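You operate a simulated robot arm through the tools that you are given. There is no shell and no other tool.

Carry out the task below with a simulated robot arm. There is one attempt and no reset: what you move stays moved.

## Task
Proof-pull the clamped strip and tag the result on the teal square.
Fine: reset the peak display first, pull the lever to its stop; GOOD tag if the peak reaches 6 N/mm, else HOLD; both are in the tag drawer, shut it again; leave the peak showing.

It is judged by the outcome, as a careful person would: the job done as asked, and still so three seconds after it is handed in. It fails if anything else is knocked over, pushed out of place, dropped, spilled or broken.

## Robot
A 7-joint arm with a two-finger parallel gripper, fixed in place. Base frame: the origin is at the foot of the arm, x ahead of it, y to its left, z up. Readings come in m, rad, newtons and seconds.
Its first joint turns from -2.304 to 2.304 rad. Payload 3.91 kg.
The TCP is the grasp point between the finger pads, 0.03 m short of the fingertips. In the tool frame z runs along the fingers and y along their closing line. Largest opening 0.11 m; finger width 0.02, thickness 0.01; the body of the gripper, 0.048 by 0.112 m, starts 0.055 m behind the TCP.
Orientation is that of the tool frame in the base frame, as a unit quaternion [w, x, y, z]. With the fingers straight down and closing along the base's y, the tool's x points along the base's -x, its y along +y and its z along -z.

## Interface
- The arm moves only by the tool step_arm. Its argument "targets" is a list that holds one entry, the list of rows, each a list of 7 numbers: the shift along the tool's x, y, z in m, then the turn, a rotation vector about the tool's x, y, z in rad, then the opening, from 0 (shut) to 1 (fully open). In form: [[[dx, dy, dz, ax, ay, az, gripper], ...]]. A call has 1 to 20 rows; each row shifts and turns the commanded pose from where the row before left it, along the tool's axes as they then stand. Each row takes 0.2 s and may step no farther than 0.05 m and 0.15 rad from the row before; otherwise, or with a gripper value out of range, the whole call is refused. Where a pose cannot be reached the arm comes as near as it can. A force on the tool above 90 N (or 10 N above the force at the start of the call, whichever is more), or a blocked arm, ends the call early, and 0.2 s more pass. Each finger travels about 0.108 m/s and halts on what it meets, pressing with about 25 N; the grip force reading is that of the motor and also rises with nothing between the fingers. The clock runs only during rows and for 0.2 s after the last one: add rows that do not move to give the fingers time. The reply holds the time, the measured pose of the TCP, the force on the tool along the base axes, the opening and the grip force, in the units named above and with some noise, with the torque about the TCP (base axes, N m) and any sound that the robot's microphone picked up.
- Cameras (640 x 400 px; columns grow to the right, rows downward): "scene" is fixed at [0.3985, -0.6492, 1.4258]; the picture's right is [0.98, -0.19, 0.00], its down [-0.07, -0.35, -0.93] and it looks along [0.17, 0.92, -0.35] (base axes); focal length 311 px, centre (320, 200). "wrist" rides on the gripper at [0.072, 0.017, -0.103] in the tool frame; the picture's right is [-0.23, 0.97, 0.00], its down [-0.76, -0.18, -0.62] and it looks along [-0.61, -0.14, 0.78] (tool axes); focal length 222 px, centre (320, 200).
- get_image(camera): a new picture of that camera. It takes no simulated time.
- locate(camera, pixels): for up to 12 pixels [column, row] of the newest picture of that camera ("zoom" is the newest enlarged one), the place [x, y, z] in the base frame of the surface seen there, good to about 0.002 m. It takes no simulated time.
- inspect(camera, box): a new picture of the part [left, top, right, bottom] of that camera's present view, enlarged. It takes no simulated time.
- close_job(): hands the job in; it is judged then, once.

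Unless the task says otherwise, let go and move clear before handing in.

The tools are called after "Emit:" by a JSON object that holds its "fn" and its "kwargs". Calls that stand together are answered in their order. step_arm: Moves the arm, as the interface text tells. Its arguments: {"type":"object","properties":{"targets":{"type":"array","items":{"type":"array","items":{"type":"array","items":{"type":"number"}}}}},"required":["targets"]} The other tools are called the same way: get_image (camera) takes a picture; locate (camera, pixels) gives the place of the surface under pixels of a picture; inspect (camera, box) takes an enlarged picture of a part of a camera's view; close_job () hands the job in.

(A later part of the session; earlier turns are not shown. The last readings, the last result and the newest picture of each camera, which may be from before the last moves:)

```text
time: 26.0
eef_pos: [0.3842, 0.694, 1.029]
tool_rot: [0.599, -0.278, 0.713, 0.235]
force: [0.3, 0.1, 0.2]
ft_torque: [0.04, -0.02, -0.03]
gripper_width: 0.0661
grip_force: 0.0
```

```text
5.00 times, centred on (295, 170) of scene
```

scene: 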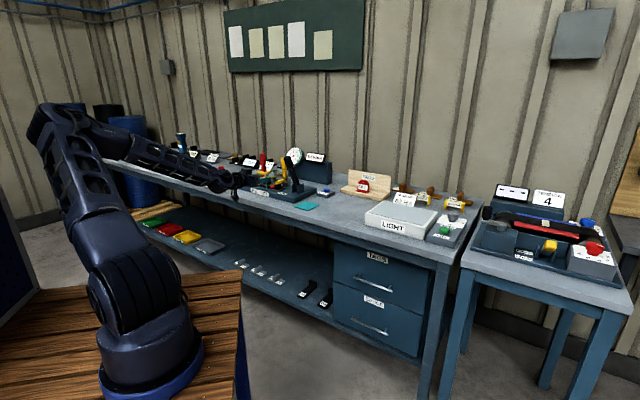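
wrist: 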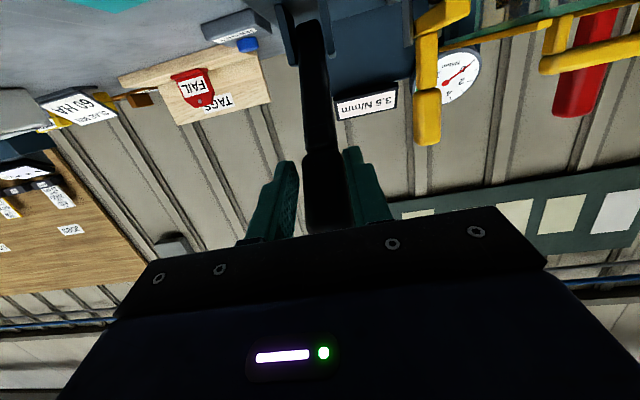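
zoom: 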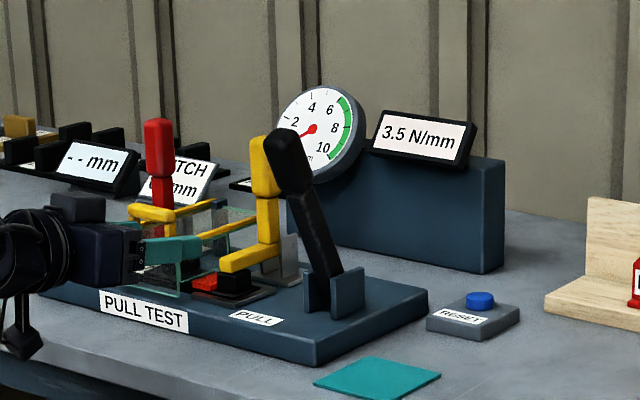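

The lever is springing back by itself and the peak still shows 3.5 N/mm, below 6, so the tag is HOLD. Next is the drawer: I'll slide right in front of the bench at this height and look at the handle.

Emit:
{"fn": "step_arm", "kwargs": {"targets": [[[0, 0, -0.04, 0, 0, 0, 0.6], [0, -0.0445, 0, 0, 0, 0, 0.6], [0, -0.0445, 0, 0, 0, 0, 0.6], [0, -0.0445, 0, 0, 0, 0, 0.6], [0, -0.0445, 0, 0, 0, 0, 0.6], [0, -0.0445, 0, 0, 0, 0, 0.6], [0, -0.0445, 0, 0, 0, 0, 0.6], [0, -0.0445, 0, 0, 0, 0, 0.6], [0, -0.0445, 0, 0, 0, 0, 0.6], [0, -0.0445, 0, 0, 0, 0, 0.6], [0, -0.0445, 0, 0, 0, 0, 0.6], [0, -0.0445, 0, 0, 0, 0, 0.6], [0, 0, 0, 0, 0, 0, 0.6]]]}}

Emit:
{"fn": "get_image", "kwargs": {"camera": "scene"}}

Emit:
{"fn": "inspect", "kwargs": {"camera": "scene", "box": [320, 200, 480, 310]}}

```text
time: 28.8
eef_pos: [0.6847, 0.3088, 1.0364]
tool_rot: [0.599, -0.278, 0.713, 0.235]
force: [0.9, 0.0, -0.3]
ft_torque: [0.04, 0.01, 0.0]
gripper_width: 0.066
grip_force: 0.0
```

```text
taken
```

scene: 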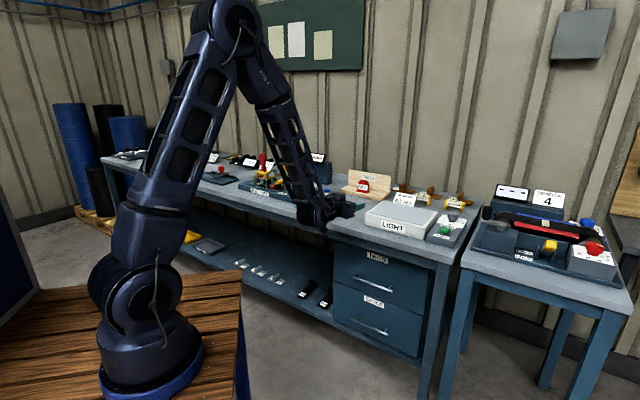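

```text
3.64 times, centred on (400, 255) of scene
```

zoom: 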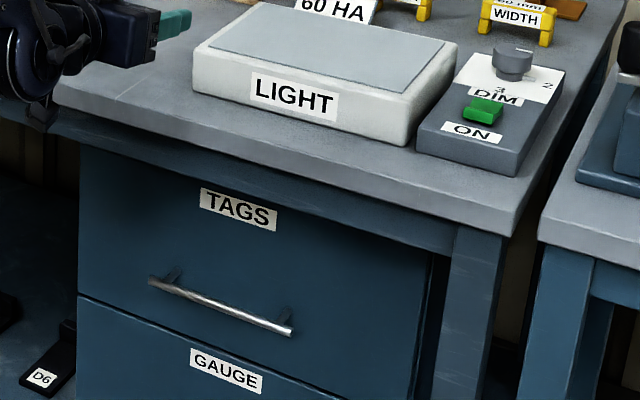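

Emit:
{"fn": "locate", "kwargs": {"camera": "zoom", "pixels": [[155, 283], [220, 305], [285, 328], [166, 280], [287, 316], [75, 110], [510, 235], [300, 170], [300, 195], [240, 250], [240, 345], [90, 250]]}}

Emit:
{"fn": "inspect", "kwargs": {"camera": "scene", "box": [350, 265, 410, 300]}}

Emit:
{"fn": "locate", "kwargs": {"camera": "zoom", "pixels": [[60, 120], [220, 190], [370, 250], [75, 105], [350, 215], [220, 180], [220, 200], [220, 230], [220, 150]]}}

```text
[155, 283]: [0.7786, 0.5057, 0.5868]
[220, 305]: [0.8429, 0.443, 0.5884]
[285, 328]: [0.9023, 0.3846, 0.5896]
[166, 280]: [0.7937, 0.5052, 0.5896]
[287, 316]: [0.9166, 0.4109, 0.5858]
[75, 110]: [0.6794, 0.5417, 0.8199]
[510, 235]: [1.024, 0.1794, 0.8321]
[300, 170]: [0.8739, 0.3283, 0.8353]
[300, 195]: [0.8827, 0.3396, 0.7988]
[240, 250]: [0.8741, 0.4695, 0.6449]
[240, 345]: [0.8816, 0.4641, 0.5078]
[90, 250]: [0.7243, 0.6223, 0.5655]
```

```text
10.67 times, centred on (380, 282) of scene
```

zoom: 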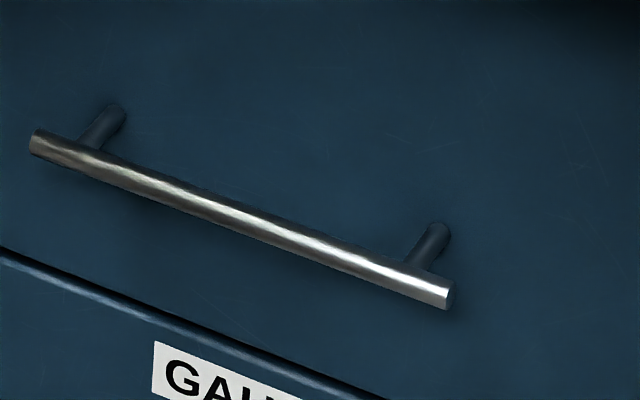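

```text
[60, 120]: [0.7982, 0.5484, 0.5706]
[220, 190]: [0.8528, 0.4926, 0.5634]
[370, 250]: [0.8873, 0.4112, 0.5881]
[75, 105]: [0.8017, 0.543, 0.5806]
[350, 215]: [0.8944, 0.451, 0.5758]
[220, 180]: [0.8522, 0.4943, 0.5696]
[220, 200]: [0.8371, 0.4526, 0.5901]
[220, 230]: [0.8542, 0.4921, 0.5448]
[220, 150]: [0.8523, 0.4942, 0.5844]
```

Handle bar: front at about v=0.909 (45° bench axis), z≈0.588, face 4 cm behind; the bench is really at 45°, so my tool was 2° off. I'll correct the yaw and roll the gripper 90° so the fingers close vertically on the bar.

Emit:
{"fn": "step_arm", "kwargs": {"targets": [[[0, 0, 0, -0.0375, 0, -0.0065, 0.6], [0, 0, 0, 0, 0, 0.1428, 0.6], [0, 0, 0, 0, 0, 0.1428, 0.6], [0, 0, 0, 0, 0, 0.1428, 0.6], [0, 0, 0, 0, 0, 0.1428, 0.6], [0, 0, 0, 0, 0, 0.1428, 0.6], [0, 0, 0, 0, 0, 0.1428, 0.6], [0, 0, 0, 0, 0, 0.1428, 0.6], [0, 0, 0, 0, 0, 0.1428, 0.6], [0, 0, 0, 0, 0, 0.1428, 0.6], [0, 0, 0, 0, 0, 0.1428, 0.6], [0, 0, 0, 0, 0, 0.1428, 0.6], [0, 0, 0, 0, 0, 0, 0.6]]]}}

Emit:
{"fn": "get_image", "kwargs": {"camera": "scene"}}

Emit:
{"fn": "get_image", "kwargs": {"camera": "wrist"}}

```text
time: 31.6
eef_pos: [0.6861, 0.3092, 1.0363]
tool_rot: [0.245, 0.295, 0.706, 0.595]
force: [0.3, 0.6, -0.1]
ft_torque: [-0.01, 0.01, -0.03]
gripper_width: 0.0659
grip_force: 0.0
```

```text
taken
```

scene: 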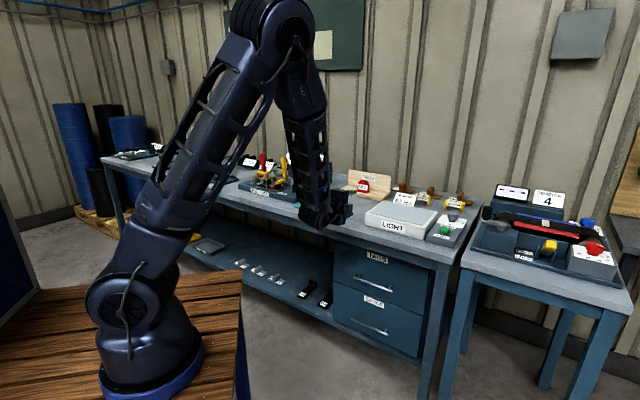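

```text
taken
```

wrist: 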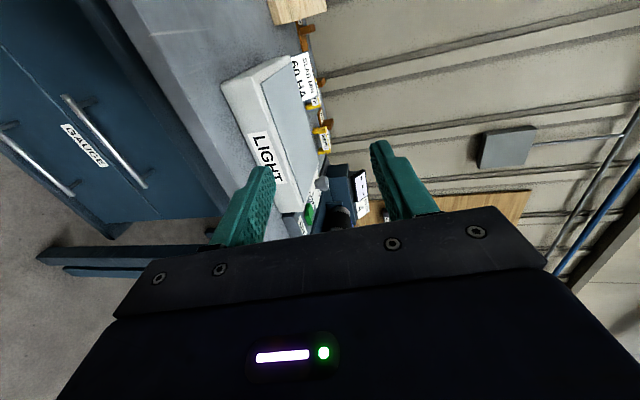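

Roll done (closing axis now vertical). Now I descend in front of the bench to handle height.

Emit:
{"fn": "step_arm", "kwargs": {"targets": [[[-0.013, -0.045, 0.0082, 0, 0, 0, 0.6], [0, -0.0473, 0.0082, 0, 0, 0, 0.6], [0, -0.0473, 0.0082, 0, 0, 0, 0.6], [0, -0.0473, 0.0082, 0, 0, 0, 0.6], [0, -0.0473, 0.0082, 0, 0, 0, 0.6], [0, -0.0473, 0.0082, 0, 0, 0, 0.6], [0, -0.0473, 0.0082, 0, 0, 0, 0.6], [0, -0.0473, 0.0082, 0, 0, 0, 0.6], [0, -0.0473, 0.0082, 0, 0, 0, 0.6], [0, 0, 0, 0, 0, 0, 0.6], [0, 0, 0, 0, 0, 0, 0.6]]]}}

Emit:
{"fn": "get_image", "kwargs": {"camera": "scene"}}

Emit:
{"fn": "get_image", "kwargs": {"camera": "wrist"}}

```text
time: 34.0
eef_pos: [0.6917, 0.3013, 0.6062]
tool_rot: [0.247, 0.294, 0.706, 0.595]
force: [1.2, -0.4, -0.5]
ft_torque: [-0.02, 0.01, -0.01]
gripper_width: 0.0661
grip_force: 0.0
```

```text
taken
```

scene: 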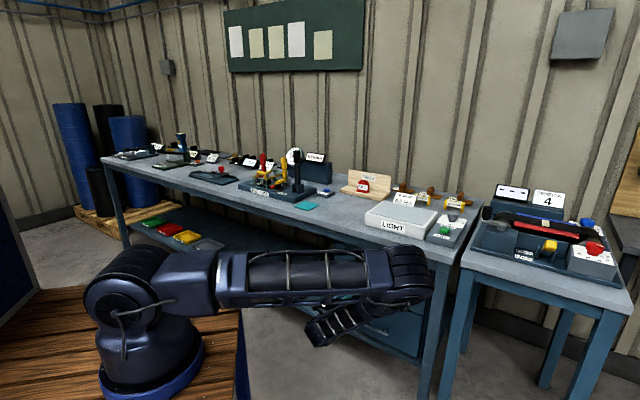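

```text
taken
```

wrist: 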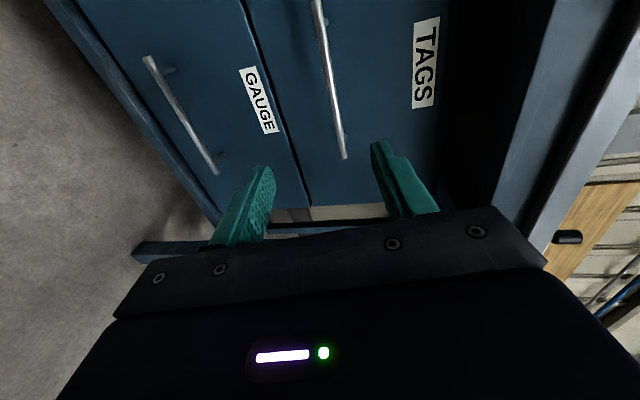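

The wrist view shows the TAGS bar running from (318,0) to (345,157). I'll locate it to align before moving in.

Emit:
{"fn": "locate", "kwargs": {"camera": "wrist", "pixels": [[344, 152], [335, 110], [328, 70], [322, 30], [318, 5], [350, 60], [300, 60], [292, 130], [185, 120], [425, 60]]}}

```text
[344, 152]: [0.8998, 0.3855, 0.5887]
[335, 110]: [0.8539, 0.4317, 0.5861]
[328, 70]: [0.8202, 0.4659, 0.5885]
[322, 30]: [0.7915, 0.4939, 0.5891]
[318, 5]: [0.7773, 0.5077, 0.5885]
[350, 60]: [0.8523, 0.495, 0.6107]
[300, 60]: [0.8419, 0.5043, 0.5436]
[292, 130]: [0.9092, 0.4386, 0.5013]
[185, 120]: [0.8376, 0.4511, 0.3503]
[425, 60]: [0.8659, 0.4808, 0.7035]
```

Bar axis is at v≈0.914, z≈0.587, and I'm centred on it. Moving straight in.

Emit:
{"fn": "step_arm", "kwargs": {"targets": [[[0, 0.0035, 0.0408, 0, 0, 0, 0.6], [0, 0.0035, 0.0408, 0, 0, 0, 0.6], [0, 0.0035, 0.0408, 0, 0, 0, 0.6], [0, 0.0035, 0.0408, 0, 0, 0, 0.6], [0, 0.0035, 0.0408, 0, 0, 0, 0.6], [0, 0, 0, 0, 0, 0, 0.6], [0, 0, 0, 0, 0, 0, 0.6]]]}}

Emit:
{"fn": "get_image", "kwargs": {"camera": "wrist"}}

Emit:
{"fn": "get_image", "kwargs": {"camera": "scene"}}

```text
time: 35.6
eef_pos: [0.8381, 0.4453, 0.5872]
tool_rot: [0.246, 0.294, 0.707, 0.595]
force: [-0.9, 0.3, 0.0]
ft_torque: [0.0, 0.02, -0.03]
gripper_width: 0.0658
grip_force: 0.1
```

```text
taken
```

wrist: 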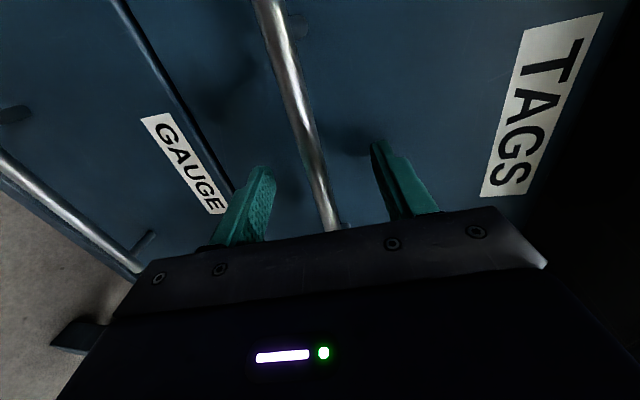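

```text
taken
```

scene: 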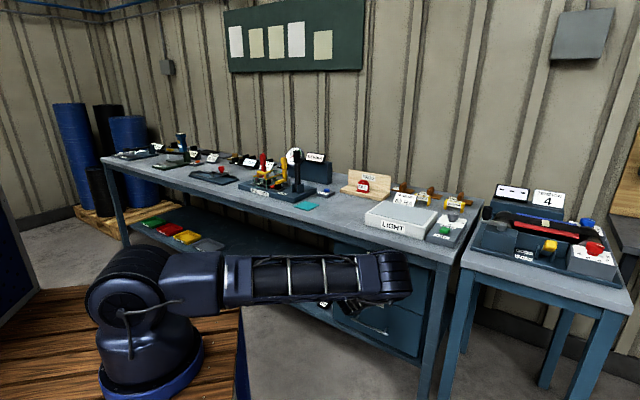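

The bar lies between the fingers. Close on it and start a short pull to test.

Emit:
{"fn": "step_arm", "kwargs": {"targets": [[[0, 0, 0, 0, 0, 0, 0.3], [0, 0, 0, 0, 0, 0, 0], [0, 0, 0, 0, 0, 0, 0], [0, 0, 0, 0, 0, 0, 0], [0, -0.0017, -0.01, 0, 0, 0, 0], [0, -0.0034, -0.02, 0, 0, 0, 0]]]}}

Emit:
{"fn": "get_image", "kwargs": {"camera": "wrist"}}

```text
time: 37.0
eef_pos: [0.8176, 0.424, 0.5861]
tool_rot: [0.247, 0.293, 0.706, 0.596]
force: [2.1, -0.1, 12.5]
ft_torque: [-0.05, -0.18, 0.38]
gripper_width: 0.0116
grip_force: 45.0
```

```text
taken
```

wrist: 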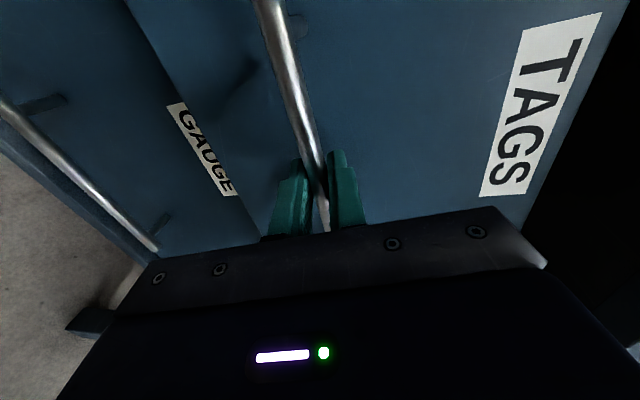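

The drawer is sliding out with the gripper. Continue pulling about 22 cm.

Emit:
{"fn": "step_arm", "kwargs": {"targets": [[[0, -0.0051, -0.03, 0, 0, 0, 0], [0, -0.0051, -0.03, 0, 0, 0, 0], [0, -0.0051, -0.03, 0, 0, 0, 0], [0, -0.0051, -0.03, 0, 0, 0, 0], [0, -0.0051, -0.03, 0, 0, 0, 0], [0, -0.0051, -0.03, 0, 0, 0, 0], [0, -0.0051, -0.03, 0, 0, 0, 0], [0, 0, 0, 0, 0, 0, 0]]]}}

Emit:
{"fn": "get_image", "kwargs": {"camera": "scene"}}

```text
time: 38.8
eef_pos: [0.6652, 0.274, 0.5884]
tool_rot: [0.245, 0.296, 0.709, 0.592]
force: [27.3, -25.4, -70.5]
ft_torque: [-0.65, -0.08, -0.4]
gripper_width: 0.0117
grip_force: 45.0
```

```text
taken
```

scene: 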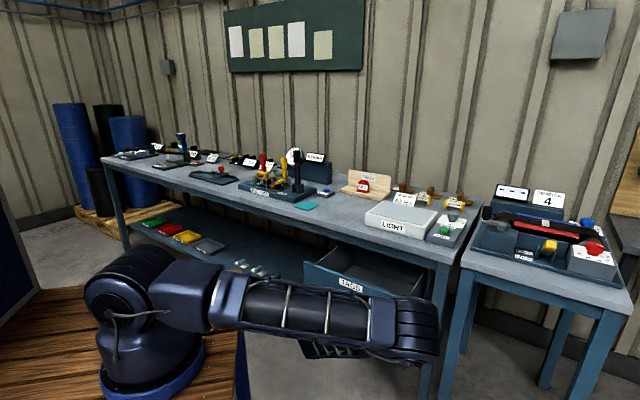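

The drawer is open ~24 cm with the interior visible at (370,270), but there's −70 N vertical load, so I'll release now and back off the bar.

Emit:
{"fn": "step_arm", "kwargs": {"targets": [[[0, -0.002, 0, 0, 0, 0, 0.1], [0, 0, 0, 0, 0, 0, 0.4], [0, 0, 0, 0, 0, 0, 0.6], [0, 0, 0, 0, 0, 0, 0.6]]]}}

Emit:
{"fn": "get_image", "kwargs": {"camera": "wrist"}}

```text
time: 39.8
eef_pos: [0.6649, 0.276, 0.5906]
tool_rot: [0.245, 0.295, 0.706, 0.595]
force: [0.0, -0.7, -0.4]
ft_torque: [-0.01, 0.01, 0.0]
gripper_width: 0.0663
grip_force: 0.0
```

```text
taken
```

wrist: 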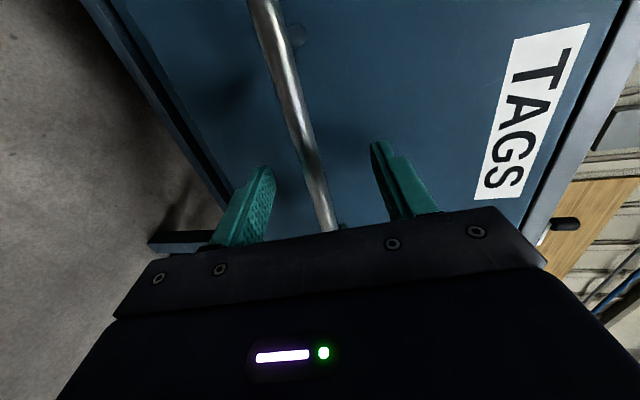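

Load is gone. Back out 5 cm, then rise to clear height.

Emit:
{"fn": "step_arm", "kwargs": {"targets": [[[0, 0, -0.025, 0, 0, 0, 0.6], [0, 0, -0.025, 0, 0, 0, 0.6], [0, 0.0473, -0.0082, 0, 0, 0, 0.6], [0, 0.0473, -0.0082, 0, 0, 0, 0.6], [0, 0.0473, -0.0082, 0, 0, 0, 0.6], [0, 0.0473, -0.0082, 0, 0, 0, 0.6], [0, 0.0473, -0.0082, 0, 0, 0, 0.6], [0, 0.0473, -0.0082, 0, 0, 0, 0.6], [0, 0.0473, -0.0082, 0, 0, 0, 0.6], [0, 0.0473, -0.0082, 0, 0, 0, 0.6], [0, 0.0473, -0.0082, 0, 0, 0, 0.6], [0, 0, 0, 0, 0, 0, 0.6]]]}}

Emit:
{"fn": "get_image", "kwargs": {"camera": "scene"}}

Emit:
{"fn": "inspect", "kwargs": {"camera": "scene", "box": [290, 235, 450, 335]}}

```text
time: 42.4
eef_pos: [0.6308, 0.2322, 1.0279]
tool_rot: [0.246, 0.294, 0.707, 0.595]
force: [-0.4, 0.2, 0.4]
ft_torque: [0.0, 0.0, -0.01]
gripper_width: 0.0659
grip_force: 0.0
```

```text
taken
```

scene: 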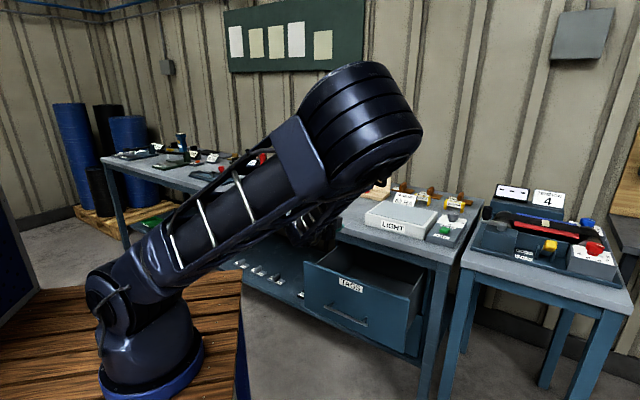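

```text
4.00 times, centred on (370, 285) of scene
```

zoom: 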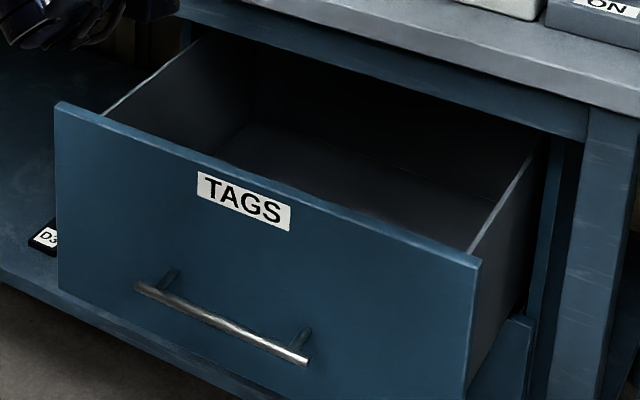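

The drawer is open and deep. I'll unroll the gripper and point it down so the wrist camera can look inside.

Emit:
{"fn": "step_arm", "kwargs": {"targets": [[[0, 0, 0, 0, 0, -0.1428, 0.6], [0, 0, 0, 0, 0, -0.1428, 0.6], [0, 0, 0, 0, 0, -0.1428, 0.6], [0, 0, 0, 0, 0, -0.1428, 0.6], [0, 0, 0, 0, 0, -0.1428, 0.6], [0, 0, 0, 0, 0, -0.1428, 0.6], [0, 0, 0, 0, 0, -0.1428, 0.6], [0, 0, 0, 0, 0, -0.1428, 0.6], [0, 0, 0, 0, 0, -0.1428, 0.6], [0, 0, 0, 0, 0, -0.1428, 0.6], [0, 0, 0, 0, 0, -0.1428, 0.6]]]}}

Emit:
{"fn": "step_arm", "kwargs": {"targets": [[[0, 0, 0, 0, 0.14, 0, 0.6], [0, 0, 0, 0, 0.14, 0, 0.6], [0, 0, 0, 0, 0.14, 0, 0.6], [0, 0, 0, 0, 0.14, 0, 0.6], [0, 0, 0, 0, 0.14, 0, 0.6], [0, 0, 0, 0, 0.14, 0, 0.6], [0, 0, 0, 0, 0.14, 0, 0.6], [0, 0, 0, 0, 0.14, 0, 0.6], [0, 0, 0, 0, 0.14, 0, 0.6], [0, 0, 0, 0, 0.14, 0, 0.6], [0, 0, 0, 0, 0, 0, 0.6]]]}}

Emit:
{"fn": "get_image", "kwargs": {"camera": "wrist"}}

Emit:
{"fn": "get_image", "kwargs": {"camera": "scene"}}

```text
time: 44.8
eef_pos: [0.6312, 0.2371, 1.0282]
tool_rot: [0.594, -0.293, 0.707, 0.246]
force: [0.1, 0.4, -0.4]
ft_torque: [-0.01, -0.02, 0.01]
gripper_width: 0.066
grip_force: 0.1
```

```text
time: 47.2
eef_pos: [0.6311, 0.2391, 1.0278]
tool_rot: [-0.002, -0.382, 0.924, 0.0]
force: [-0.4, -0.5, -0.2]
ft_torque: [0.0, -0.03, 0.03]
gripper_width: 0.066
grip_force: 0.1
```

```text
taken
```

wrist: 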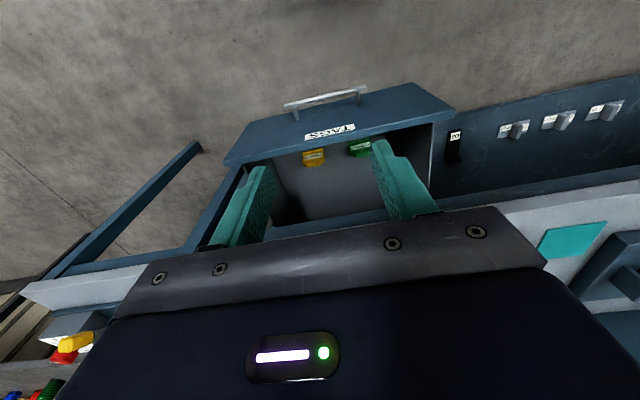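

```text
taken
```

scene: 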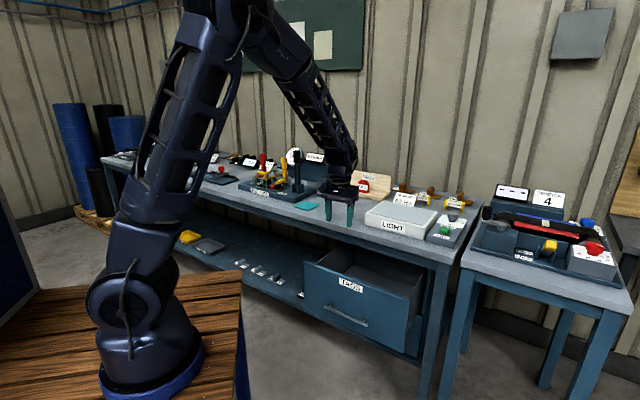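

Inside the drawer I see a yellow tag at (314,157) and a green one at (360,149). Zooming to read them.

Emit:
{"fn": "inspect", "kwargs": {"camera": "wrist", "box": [270, 110, 410, 200]}}

Emit:
{"fn": "locate", "kwargs": {"camera": "wrist", "pixels": [[314, 157], [305, 153], [324, 153], [307, 164], [322, 163], [360, 149], [320, 200], [330, 115], [345, 190], [283, 160], [430, 140], [324, 150]]}}

```text
4.44 times, centred on (340, 155) of wrist
```

zoom: 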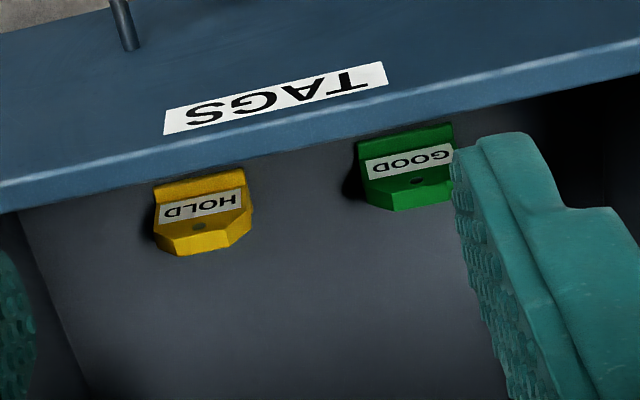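

```text
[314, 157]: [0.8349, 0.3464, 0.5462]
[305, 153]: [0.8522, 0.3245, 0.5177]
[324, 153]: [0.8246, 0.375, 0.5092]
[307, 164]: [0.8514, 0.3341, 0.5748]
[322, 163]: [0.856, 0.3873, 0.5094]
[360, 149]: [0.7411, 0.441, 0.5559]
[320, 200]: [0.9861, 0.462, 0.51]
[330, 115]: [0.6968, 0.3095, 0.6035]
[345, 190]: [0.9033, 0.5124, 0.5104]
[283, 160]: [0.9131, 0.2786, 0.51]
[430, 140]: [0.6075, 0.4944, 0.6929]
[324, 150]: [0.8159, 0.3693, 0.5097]
```

HOLD is the yellow tag. It seems to stand upright on a foot; I'll zoom in and measure it.

Emit:
{"fn": "inspect", "kwargs": {"camera": "wrist", "box": [295, 140, 335, 170]}}

Emit:
{"fn": "locate", "kwargs": {"camera": "zoom", "pixels": [[150, 160], [440, 120], [180, 220], [460, 190], [200, 300], [330, 310], [430, 270], [320, 250], [150, 190], [450, 140], [300, 150], [260, 345]]}}

Emit:
{"fn": "inspect", "kwargs": {"camera": "scene", "box": [335, 165, 395, 205]}}

```text
13.33 times, centred on (315, 155) of wrist
```

zoom: 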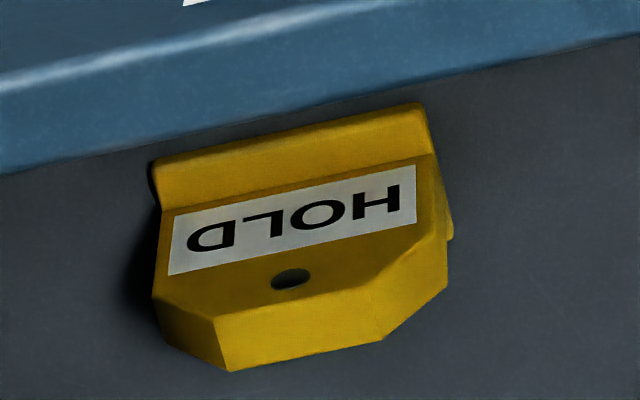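

```text
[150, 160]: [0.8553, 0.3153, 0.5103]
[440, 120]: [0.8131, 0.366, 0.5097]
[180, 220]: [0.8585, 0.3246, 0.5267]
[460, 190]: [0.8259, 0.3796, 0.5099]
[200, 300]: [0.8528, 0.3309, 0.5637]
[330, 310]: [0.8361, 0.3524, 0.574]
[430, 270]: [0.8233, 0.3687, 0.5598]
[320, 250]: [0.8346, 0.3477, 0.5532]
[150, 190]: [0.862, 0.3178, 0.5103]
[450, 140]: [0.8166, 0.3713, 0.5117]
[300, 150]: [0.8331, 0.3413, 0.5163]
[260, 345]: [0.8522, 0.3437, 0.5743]
```

```text
10.00 times, centred on (365, 185) of scene
```

zoom: 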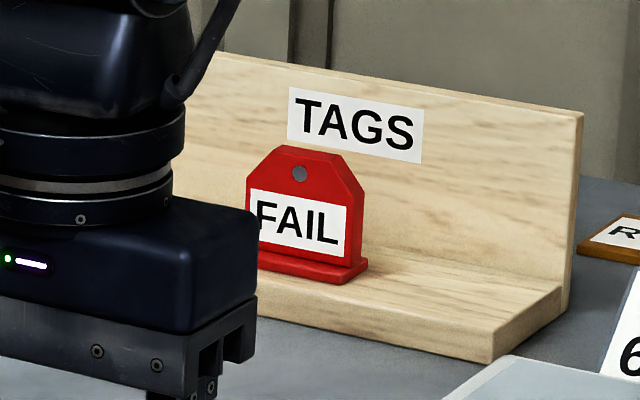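

The HOLD tag stands at v≈0.841, only 2.5 cm in front of the bench edge line, too tight for the arm from above. The last pull showed no end-stop force, so I'll draw the drawer further out by hooking the inside of its front panel; measuring the panel first.

Emit:
{"fn": "inspect", "kwargs": {"camera": "wrist", "box": [220, 80, 460, 230]}}

Emit:
{"fn": "locate", "kwargs": {"camera": "zoom", "pixels": [[100, 210], [110, 200], [300, 165], [300, 157], [300, 172], [450, 128], [560, 90], [20, 215], [60, 230], [575, 200], [300, 120], [565, 115]]}}

```text
2.67 times, centred on (340, 155) of wrist
```

zoom: 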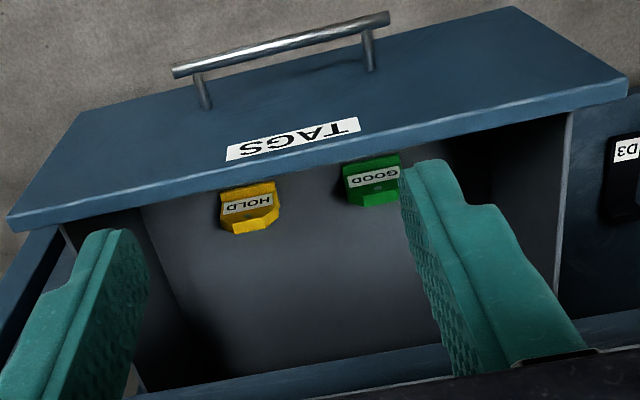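

```text
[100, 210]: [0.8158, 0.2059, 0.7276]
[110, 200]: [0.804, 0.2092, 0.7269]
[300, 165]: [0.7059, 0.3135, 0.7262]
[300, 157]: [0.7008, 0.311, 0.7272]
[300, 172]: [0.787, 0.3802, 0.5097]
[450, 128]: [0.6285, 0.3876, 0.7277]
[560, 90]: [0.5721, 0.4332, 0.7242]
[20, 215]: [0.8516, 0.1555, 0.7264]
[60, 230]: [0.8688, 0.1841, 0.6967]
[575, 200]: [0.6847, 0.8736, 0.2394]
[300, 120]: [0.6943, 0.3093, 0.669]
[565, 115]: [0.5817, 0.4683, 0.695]
```

Panel top z≈0.727, inner face v≈0.726. I'll go down between the two tags with closed fingers just behind the panel (u≈0.28, v≈0.748), tips at z≈0.66.

Emit:
{"fn": "step_arm", "kwargs": {"targets": [[[-0.0443, -0.003, 0, 0, 0, 0, 0], [-0.0443, 0, 0, 0, 0, 0, 0], [-0.0443, 0, 0, 0, 0, 0, 0], [0, 0, 0, 0, 0, 0, 0], [0, 0, 0.048, 0, 0, 0, 0], [0, 0, 0.048, 0, 0, 0, 0], [0, 0, 0.048, 0, 0, 0, 0], [0, 0, 0.048, 0, 0, 0, 0], [0, 0, 0.048, 0, 0, 0, 0], [0, 0, 0, 0, 0, 0, 0]]]}}

Emit:
{"fn": "get_image", "kwargs": {"camera": "wrist"}}

Emit:
{"fn": "get_image", "kwargs": {"camera": "scene"}}

```text
time: 49.4
eef_pos: [0.7259, 0.3304, 0.7864]
tool_rot: [-0.001, -0.382, 0.924, 0.001]
force: [0.4, -1.0, -0.1]
ft_torque: [-0.01, -0.02, -0.02]
gripper_width: 0.0
grip_force: 25.2
```

```text
taken
```

wrist: 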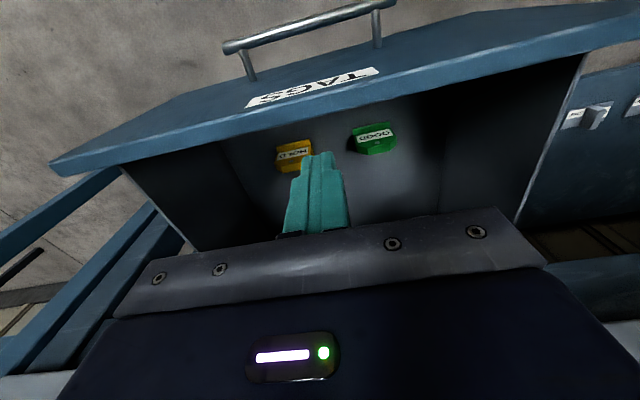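

```text
taken
```

scene: 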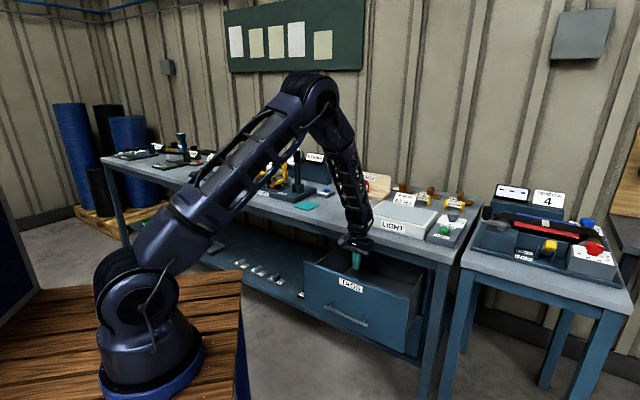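

Positioned as planned. Descend 9.6 cm and pull gently toward the robot.

Emit:
{"fn": "step_arm", "kwargs": {"targets": [[[0, 0, 0.048, 0, 0, 0, 0], [0, 0, 0.048, 0, 0, 0, 0], [0.006, 0, 0, 0, 0, 0, 0], [0.01, 0, 0, 0, 0, 0, 0], [0.015, 0, 0, 0, 0, 0, 0], [0.02, 0, 0, 0, 0, 0, 0], [0, 0, 0, 0, 0, 0, 0]]]}}

Emit:
{"fn": "get_image", "kwargs": {"camera": "wrist"}}

```text
time: 51.0
eef_pos: [0.6896, 0.2926, 0.6912]
tool_rot: [-0.002, -0.382, 0.924, 0.001]
force: [-0.1, -0.2, 0.9]
ft_torque: [0.05, -0.01, 0.03]
gripper_width: 0.0002
grip_force: 25.1
```

```text
taken
```

wrist: 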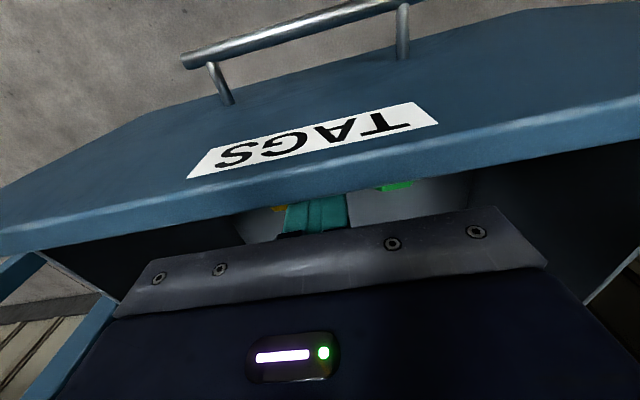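

It slides with almost no force. Another 5.5 cm.

Emit:
{"fn": "step_arm", "kwargs": {"targets": [[[0.015, 0, 0, 0, 0, 0, 0], [0.015, 0, 0, 0, 0, 0, 0], [0.015, 0, 0, 0, 0, 0, 0], [0.01, 0, 0, 0, 0, 0, 0], [0, 0, 0, 0, 0, 0, 0]]]}}

Emit:
{"fn": "get_image", "kwargs": {"camera": "scene"}}

```text
time: 52.2
eef_pos: [0.6518, 0.2561, 0.6905]
tool_rot: [-0.001, -0.381, 0.924, 0.0]
force: [0.4, 1.7, 0.8]
ft_torque: [0.01, 0.02, 0.02]
gripper_width: 0.0002
grip_force: 25.2
```

```text
taken
```

scene: 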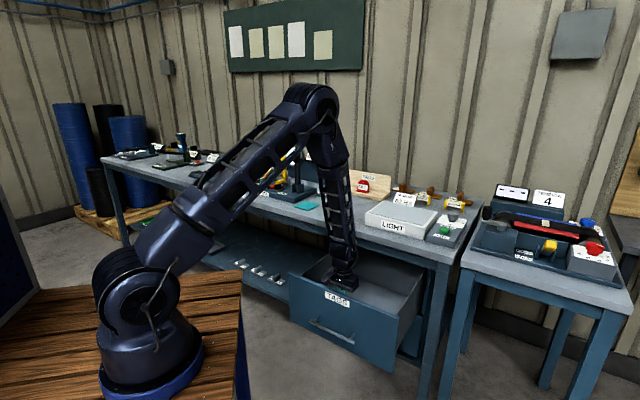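

The drawer is now out about 34 cm. I'll ease off the panel, rise and look at the tags again.

Emit:
{"fn": "step_arm", "kwargs": {"targets": [[[-0.01, 0, 0, 0, 0, 0, 0], [0, 0, -0.045, 0, 0, 0, 0], [0, 0, -0.045, 0, 0, 0, 0], [0, 0, -0.045, 0, 0, 0, 0], [0, 0, -0.045, 0, 0, 0, 0.8], [0, 0, -0.045, 0, 0, 0, 0.8], [0, 0, -0.045, 0, 0, 0, 0.8], [0, 0, 0, 0, 0, 0, 0.8]]]}}

Emit:
{"fn": "get_image", "kwargs": {"camera": "wrist"}}

Emit:
{"fn": "inspect", "kwargs": {"camera": "wrist", "box": [220, 60, 440, 200]}}

```text
time: 54.0
eef_pos: [0.6571, 0.2613, 0.964]
tool_rot: [-0.001, -0.382, 0.924, 0.0]
force: [0.1, -1.0, -0.6]
ft_torque: [0.01, 0.01, -0.03]
gripper_width: 0.088
grip_force: 0.1
```

```text
taken
```

wrist: 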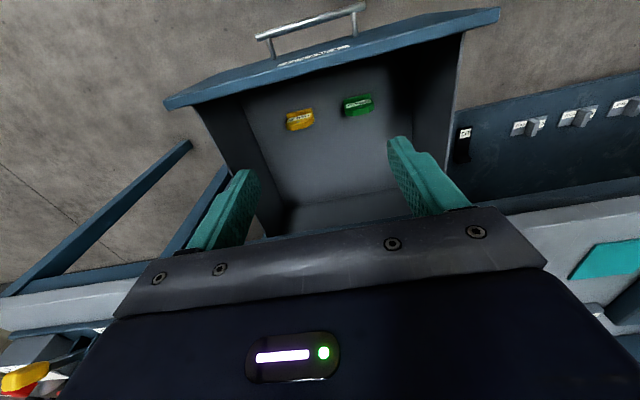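

```text
2.86 times, centred on (330, 130) of wrist
```

zoom: 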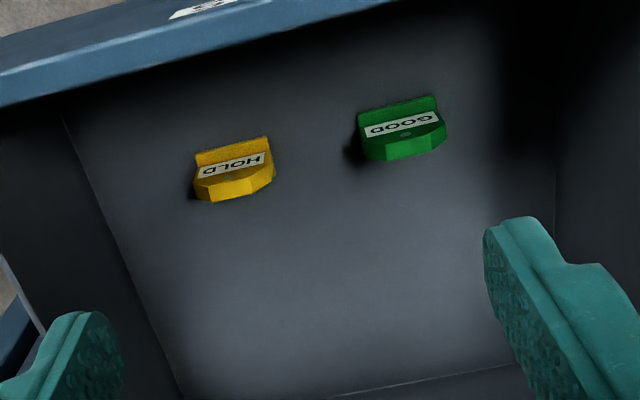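

Both tags still stand. I'll zoom on the HOLD tag at (300,120) and measure it in its new place.

Emit:
{"fn": "inspect", "kwargs": {"camera": "wrist", "box": [280, 102, 320, 137]}}

Emit:
{"fn": "locate", "kwargs": {"camera": "zoom", "pixels": [[130, 215], [420, 170], [300, 210], [150, 250], [420, 230], [240, 290], [300, 310], [180, 280], [280, 130], [100, 150], [400, 270], [160, 130]]}}

Emit:
{"fn": "locate", "kwargs": {"camera": "wrist", "pixels": [[300, 90], [300, 82], [300, 100], [358, 104], [455, 80]]}}

```text
11.43 times, centred on (300, 120) of wrist
```

zoom: 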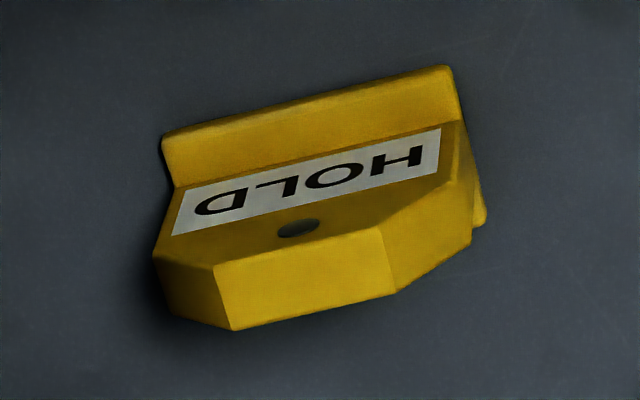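

```text
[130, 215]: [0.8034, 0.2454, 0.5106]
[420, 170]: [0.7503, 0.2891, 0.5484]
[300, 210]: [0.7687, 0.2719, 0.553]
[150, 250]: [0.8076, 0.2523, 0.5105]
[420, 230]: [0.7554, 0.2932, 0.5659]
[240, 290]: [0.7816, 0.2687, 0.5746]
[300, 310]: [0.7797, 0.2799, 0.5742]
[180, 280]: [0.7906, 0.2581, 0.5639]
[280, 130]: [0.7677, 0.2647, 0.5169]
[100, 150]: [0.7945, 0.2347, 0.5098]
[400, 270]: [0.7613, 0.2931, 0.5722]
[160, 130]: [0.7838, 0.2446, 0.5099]
```

```text
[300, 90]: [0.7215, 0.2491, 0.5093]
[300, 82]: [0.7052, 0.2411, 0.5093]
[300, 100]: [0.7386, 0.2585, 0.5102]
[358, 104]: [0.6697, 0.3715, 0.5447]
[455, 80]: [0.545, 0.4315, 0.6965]
```

HOLD plate: v 0.735–0.750, u 0.317–0.381, top z 0.5745. I'll centre over it with the gripper wide open and descend part way.

Emit:
{"fn": "step_arm", "kwargs": {"targets": [[[-0.0309, -0.023, 0, 0, 0, 0, 1], [-0.0309, -0.023, 0, 0, 0, 0, 1], [-0.0309, -0.023, 0, 0, 0, 0, 1], [0, 0, 0, 0, 0, 0, 1], [0, 0, 0.045, 0, 0, 0, 1], [0, 0, 0.045, 0, 0, 0, 1], [0, 0, 0.045, 0, 0, 0, 1], [0, 0, 0.045, 0, 0, 0, 1], [0, 0, 0.045, 0, 0, 0, 1], [0, 0, 0, 0, 0, 0, 1], [0, 0, 0, 0, 0, 0, 1]]]}}

Emit:
{"fn": "get_image", "kwargs": {"camera": "wrist"}}

Emit:
{"fn": "get_image", "kwargs": {"camera": "scene"}}

```text
time: 56.4
eef_pos: [0.7725, 0.279, 0.7367]
tool_rot: [-0.001, -0.382, 0.924, 0.0]
force: [0.7, -0.3, 0.1]
ft_torque: [0.03, 0.04, 0.02]
gripper_width: 0.1102
grip_force: 0.1
```

```text
taken
```

wrist: 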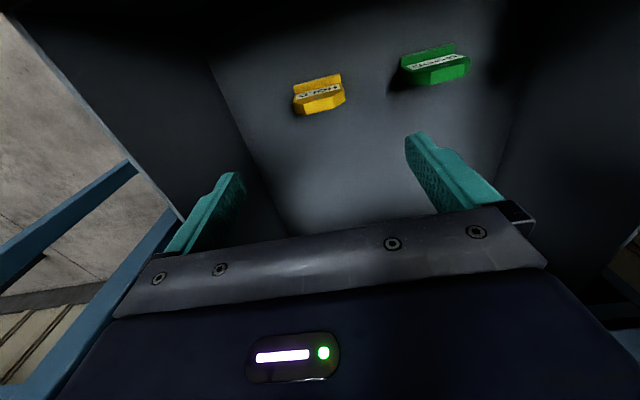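

```text
taken
```

scene: 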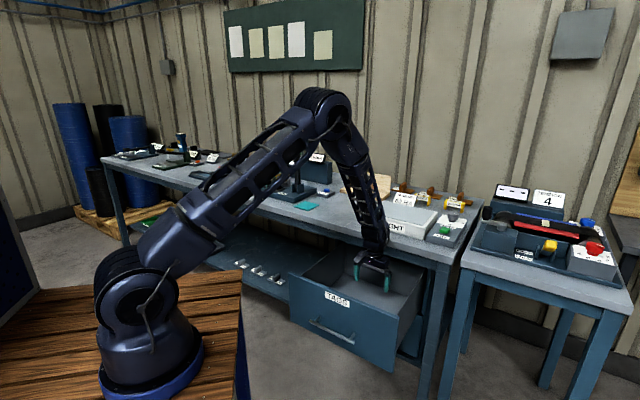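

Emit:
{"fn": "inspect", "kwargs": {"camera": "wrist", "box": [280, 65, 360, 125]}}

Emit:
{"fn": "locate", "kwargs": {"camera": "zoom", "pixels": [[125, 330], [175, 370], [300, 370], [170, 300], [440, 240], [512, 270], [420, 340], [480, 300], [320, 270], [130, 300], [160, 360], [500, 250]]}}

```text
6.67 times, centred on (320, 95) of wrist
```

zoom: 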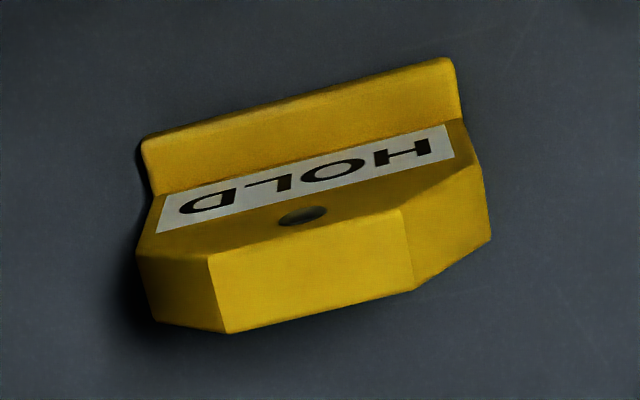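

```text
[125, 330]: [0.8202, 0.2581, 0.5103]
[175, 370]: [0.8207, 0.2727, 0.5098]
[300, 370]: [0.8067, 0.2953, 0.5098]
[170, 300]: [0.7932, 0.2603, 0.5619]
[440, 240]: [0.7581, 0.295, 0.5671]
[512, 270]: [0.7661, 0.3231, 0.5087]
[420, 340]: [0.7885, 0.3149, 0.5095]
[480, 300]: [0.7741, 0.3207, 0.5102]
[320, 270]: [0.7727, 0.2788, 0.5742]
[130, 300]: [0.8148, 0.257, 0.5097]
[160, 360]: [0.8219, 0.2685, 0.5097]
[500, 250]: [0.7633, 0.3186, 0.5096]
```

The tag's top centre (0.7727,0.2788) is directly under the TCP. Descend to z≈0.553 watching forces.

Emit:
{"fn": "step_arm", "kwargs": {"targets": [[[0, 0, 0.045, 0, 0, 0, 1], [0, 0, 0.045, 0, 0, 0, 1], [0, 0, 0.045, 0, 0, 0, 1], [0, 0, 0.03, 0, 0, 0, 1], [0, 0, 0.0187, 0, 0, 0, 1], [0, 0, 0, 0, 0, 0, 1]]]}}

Emit:
{"fn": "get_image", "kwargs": {"camera": "wrist"}}

Emit:
{"fn": "inspect", "kwargs": {"camera": "scene", "box": [280, 220, 460, 340]}}

```text
time: 57.8
eef_pos: [0.7731, 0.2774, 0.5549]
tool_rot: [-0.001, -0.382, 0.924, 0.001]
force: [0.7, -0.2, -2.0]
ft_torque: [-0.02, 0.0, 0.02]
gripper_width: 0.1099
grip_force: 0.0
```

```text
taken
```

wrist: 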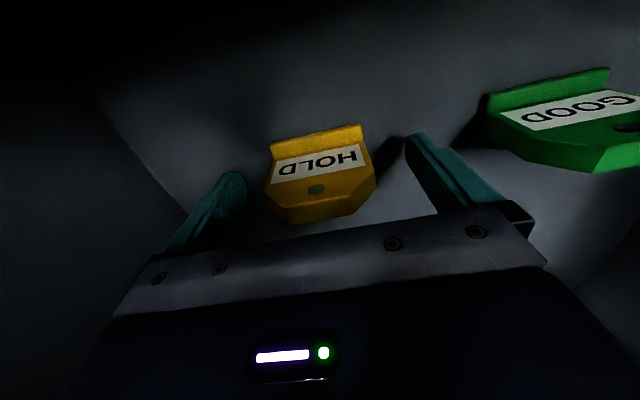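

```text
3.33 times, centred on (370, 280) of scene
```

zoom: 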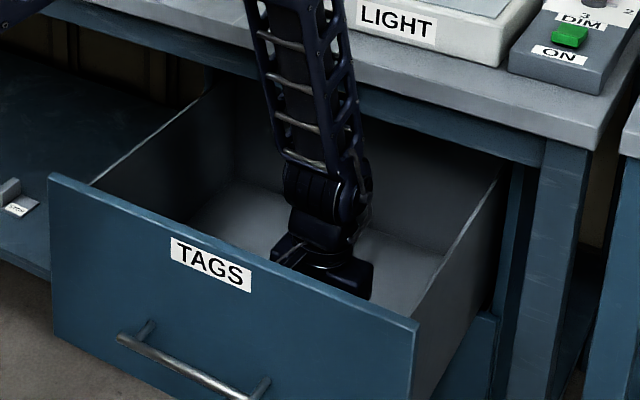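

The tag sits between the open fingers; closing on its sides.

Emit:
{"fn": "step_arm", "kwargs": {"targets": [[[0, 0, 0, 0, 0, 0, 0.8], [0, 0, 0, 0, 0, 0, 0.65], [0, 0, 0, 0, 0, 0, 0.5], [0, 0, 0, 0, 0, 0, 0.4], [0, 0, 0, 0, 0, 0, 0.4]]]}}

Emit:
{"fn": "get_image", "kwargs": {"camera": "wrist"}}

```text
time: 59.0
eef_pos: [0.773, 0.2791, 0.5553]
tool_rot: [-0.001, -0.382, 0.924, 0.001]
force: [-0.7, -0.8, -1.0]
ft_torque: [-0.02, -0.01, -0.01]
gripper_width: 0.0634
grip_force: 24.6
```

```text
taken
```

wrist: 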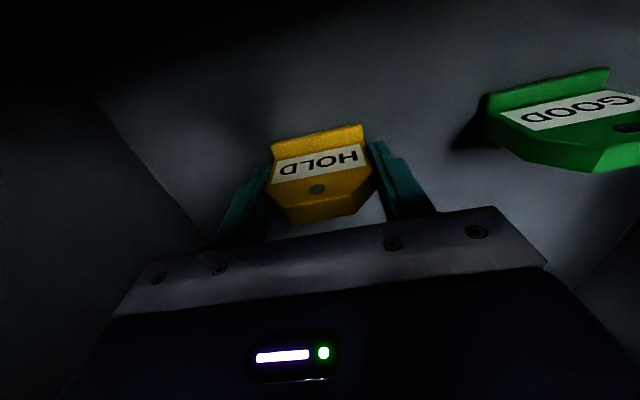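

Gripped at 63 mm. Lift straight up, first slowly, then clear of the drawer.

Emit:
{"fn": "step_arm", "kwargs": {"targets": [[[0, 0, -0.01, 0, 0, 0, 0.4], [0, 0, -0.02, 0, 0, 0, 0.4], [0, 0, -0.03, 0, 0, 0, 0.4], [0, 0, -0.04, 0, 0, 0, 0.4], [0, 0, -0.04, 0, 0, 0, 0.4], [0, 0, -0.04, 0, 0, 0, 0.4], [0, 0, -0.04, 0, 0, 0, 0.4], [0, 0, -0.04, 0, 0, 0, 0.4], [0, 0, -0.04, 0, 0, 0, 0.4], [0, 0, -0.04, 0, 0, 0, 0.4], [0, 0, -0.04, 0, 0, 0, 0.4], [0, 0, 0, 0, 0, 0, 0.4]]]}}

Emit:
{"fn": "get_image", "kwargs": {"camera": "wrist"}}

Emit:
{"fn": "get_image", "kwargs": {"camera": "scene"}}

```text
time: 61.6
eef_pos: [0.7724, 0.2795, 0.9312]
tool_rot: [0.0, -0.381, 0.924, 0.001]
force: [-0.2, -0.3, -0.5]
ft_torque: [0.03, 0.02, 0.02]
gripper_width: 0.0442
grip_force: 0.0
```

```text
taken
```

wrist: 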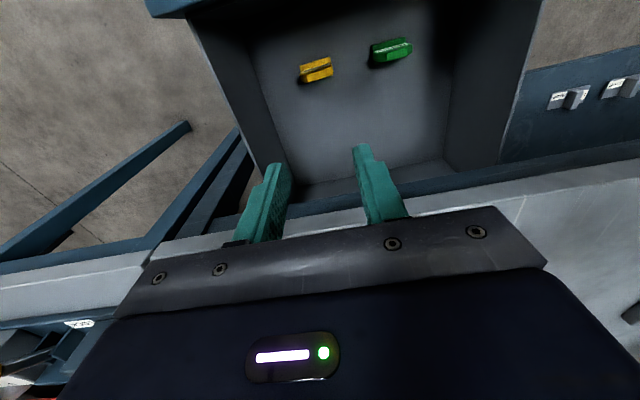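

```text
taken
```

scene: 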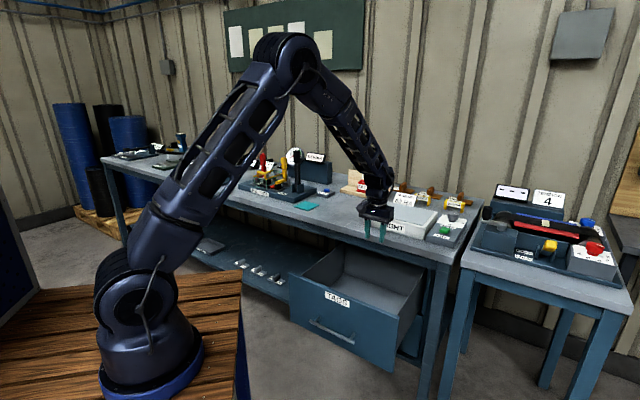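

The gripper came up empty (width 0.044) and the tag still sits in the drawer at (316,70). I'll look at it before another try.

Emit:
{"fn": "inspect", "kwargs": {"camera": "wrist", "box": [285, 45, 345, 95]}}

Emit:
{"fn": "locate", "kwargs": {"camera": "zoom", "pixels": [[320, 270], [180, 290], [440, 230], [300, 190], [220, 330], [420, 300], [150, 220], [470, 160], [300, 310], [160, 350], [500, 250], [310, 160]]}}

```text
8.00 times, centred on (315, 70) of wrist
```

zoom: 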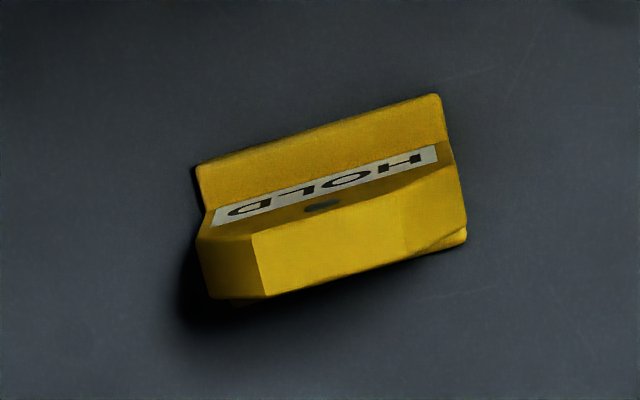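

```text
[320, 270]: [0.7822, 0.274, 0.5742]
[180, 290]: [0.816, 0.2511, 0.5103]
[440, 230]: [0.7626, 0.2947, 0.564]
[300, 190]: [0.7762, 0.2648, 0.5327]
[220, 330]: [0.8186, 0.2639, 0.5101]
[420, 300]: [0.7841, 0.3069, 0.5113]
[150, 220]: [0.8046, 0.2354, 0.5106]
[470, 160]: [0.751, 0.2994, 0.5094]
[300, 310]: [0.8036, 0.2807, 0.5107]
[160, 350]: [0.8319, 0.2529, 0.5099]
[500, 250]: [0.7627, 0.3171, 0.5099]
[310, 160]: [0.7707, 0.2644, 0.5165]
```

The tag is still upright but shifted ~8 mm. Gripping its thin faces (front/back) with full force will be firmer, so I'll turn the gripper 90° (camera to the left) and look again.

Emit:
{"fn": "step_arm", "kwargs": {"targets": [[[0, 0, 0, 0, 0, 0.1428, 0.6], [0, 0, 0, 0, 0, 0.1428, 0.6], [0, 0, 0, 0, 0, 0.1428, 0.6], [0, 0, 0, 0, 0, 0.1428, 0.6], [0, 0, 0, 0, 0, 0.1428, 0.6], [0, 0, 0, 0, 0, 0.1428, 0.6], [0, 0, 0, 0, 0, 0.1428, 0.6], [0, 0, 0, 0, 0, 0.1428, 0.6], [0, 0, 0, 0, 0, 0.1428, 0.6], [0, 0, 0, 0, 0, 0.1428, 0.6], [0, 0, 0, 0, 0, 0.1428, 0.6], [0, 0, 0, 0, 0, 0, 0.6]]]}}

Emit:
{"fn": "get_image", "kwargs": {"camera": "wrist"}}

Emit:
{"fn": "inspect", "kwargs": {"camera": "wrist", "box": [230, 40, 390, 140]}}

```text
time: 64.2
eef_pos: [0.7725, 0.2788, 0.9328]
tool_rot: [-0.001, 0.383, 0.924, 0.0]
force: [0.9, 0.5, 0.1]
ft_torque: [0.04, 0.0, -0.01]
gripper_width: 0.0661
grip_force: 0.1
```

```text
taken
```

wrist: 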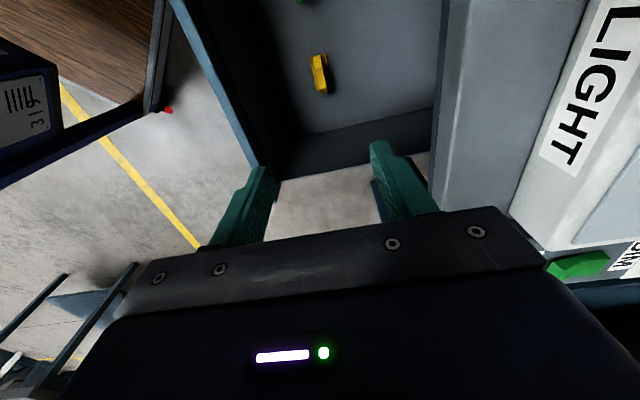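

```text
4.00 times, centred on (310, 90) of wrist
```

zoom: 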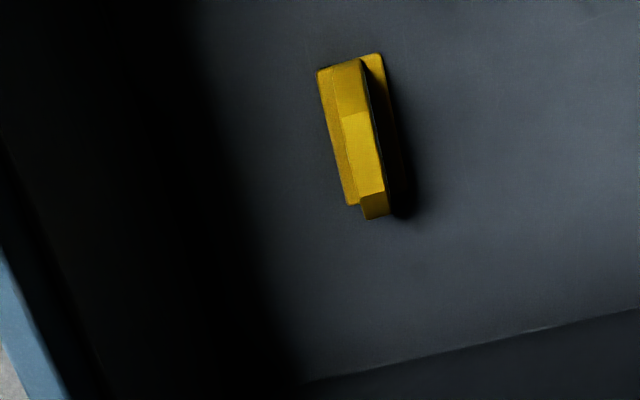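

Emit:
{"fn": "inspect", "kwargs": {"camera": "wrist", "box": [300, 48, 340, 98]}}

Emit:
{"fn": "locate", "kwargs": {"camera": "zoom", "pixels": [[290, 150], [320, 230], [350, 320], [300, 230], [345, 230], [260, 120], [290, 180], [340, 300], [370, 330], [330, 350], [380, 370], [240, 130]]}}

```text
8.00 times, centred on (320, 73) of wrist
```

zoom: 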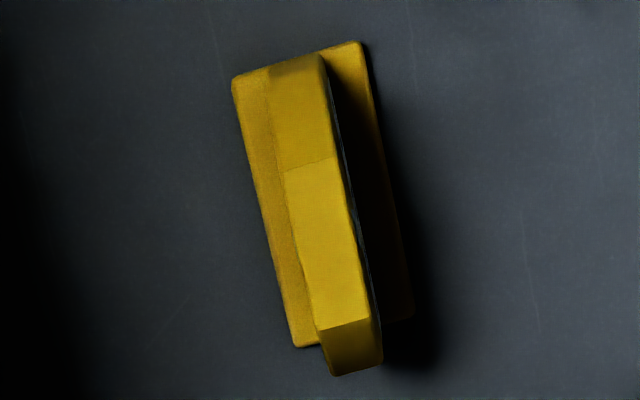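

```text
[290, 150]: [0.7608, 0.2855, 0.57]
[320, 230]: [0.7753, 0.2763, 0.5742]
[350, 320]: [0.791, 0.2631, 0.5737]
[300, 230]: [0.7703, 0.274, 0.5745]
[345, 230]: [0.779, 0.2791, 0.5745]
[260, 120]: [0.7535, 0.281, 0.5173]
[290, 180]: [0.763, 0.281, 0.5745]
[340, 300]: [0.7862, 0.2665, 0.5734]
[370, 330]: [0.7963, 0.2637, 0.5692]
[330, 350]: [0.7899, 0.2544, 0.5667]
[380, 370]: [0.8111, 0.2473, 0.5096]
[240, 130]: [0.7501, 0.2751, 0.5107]
```

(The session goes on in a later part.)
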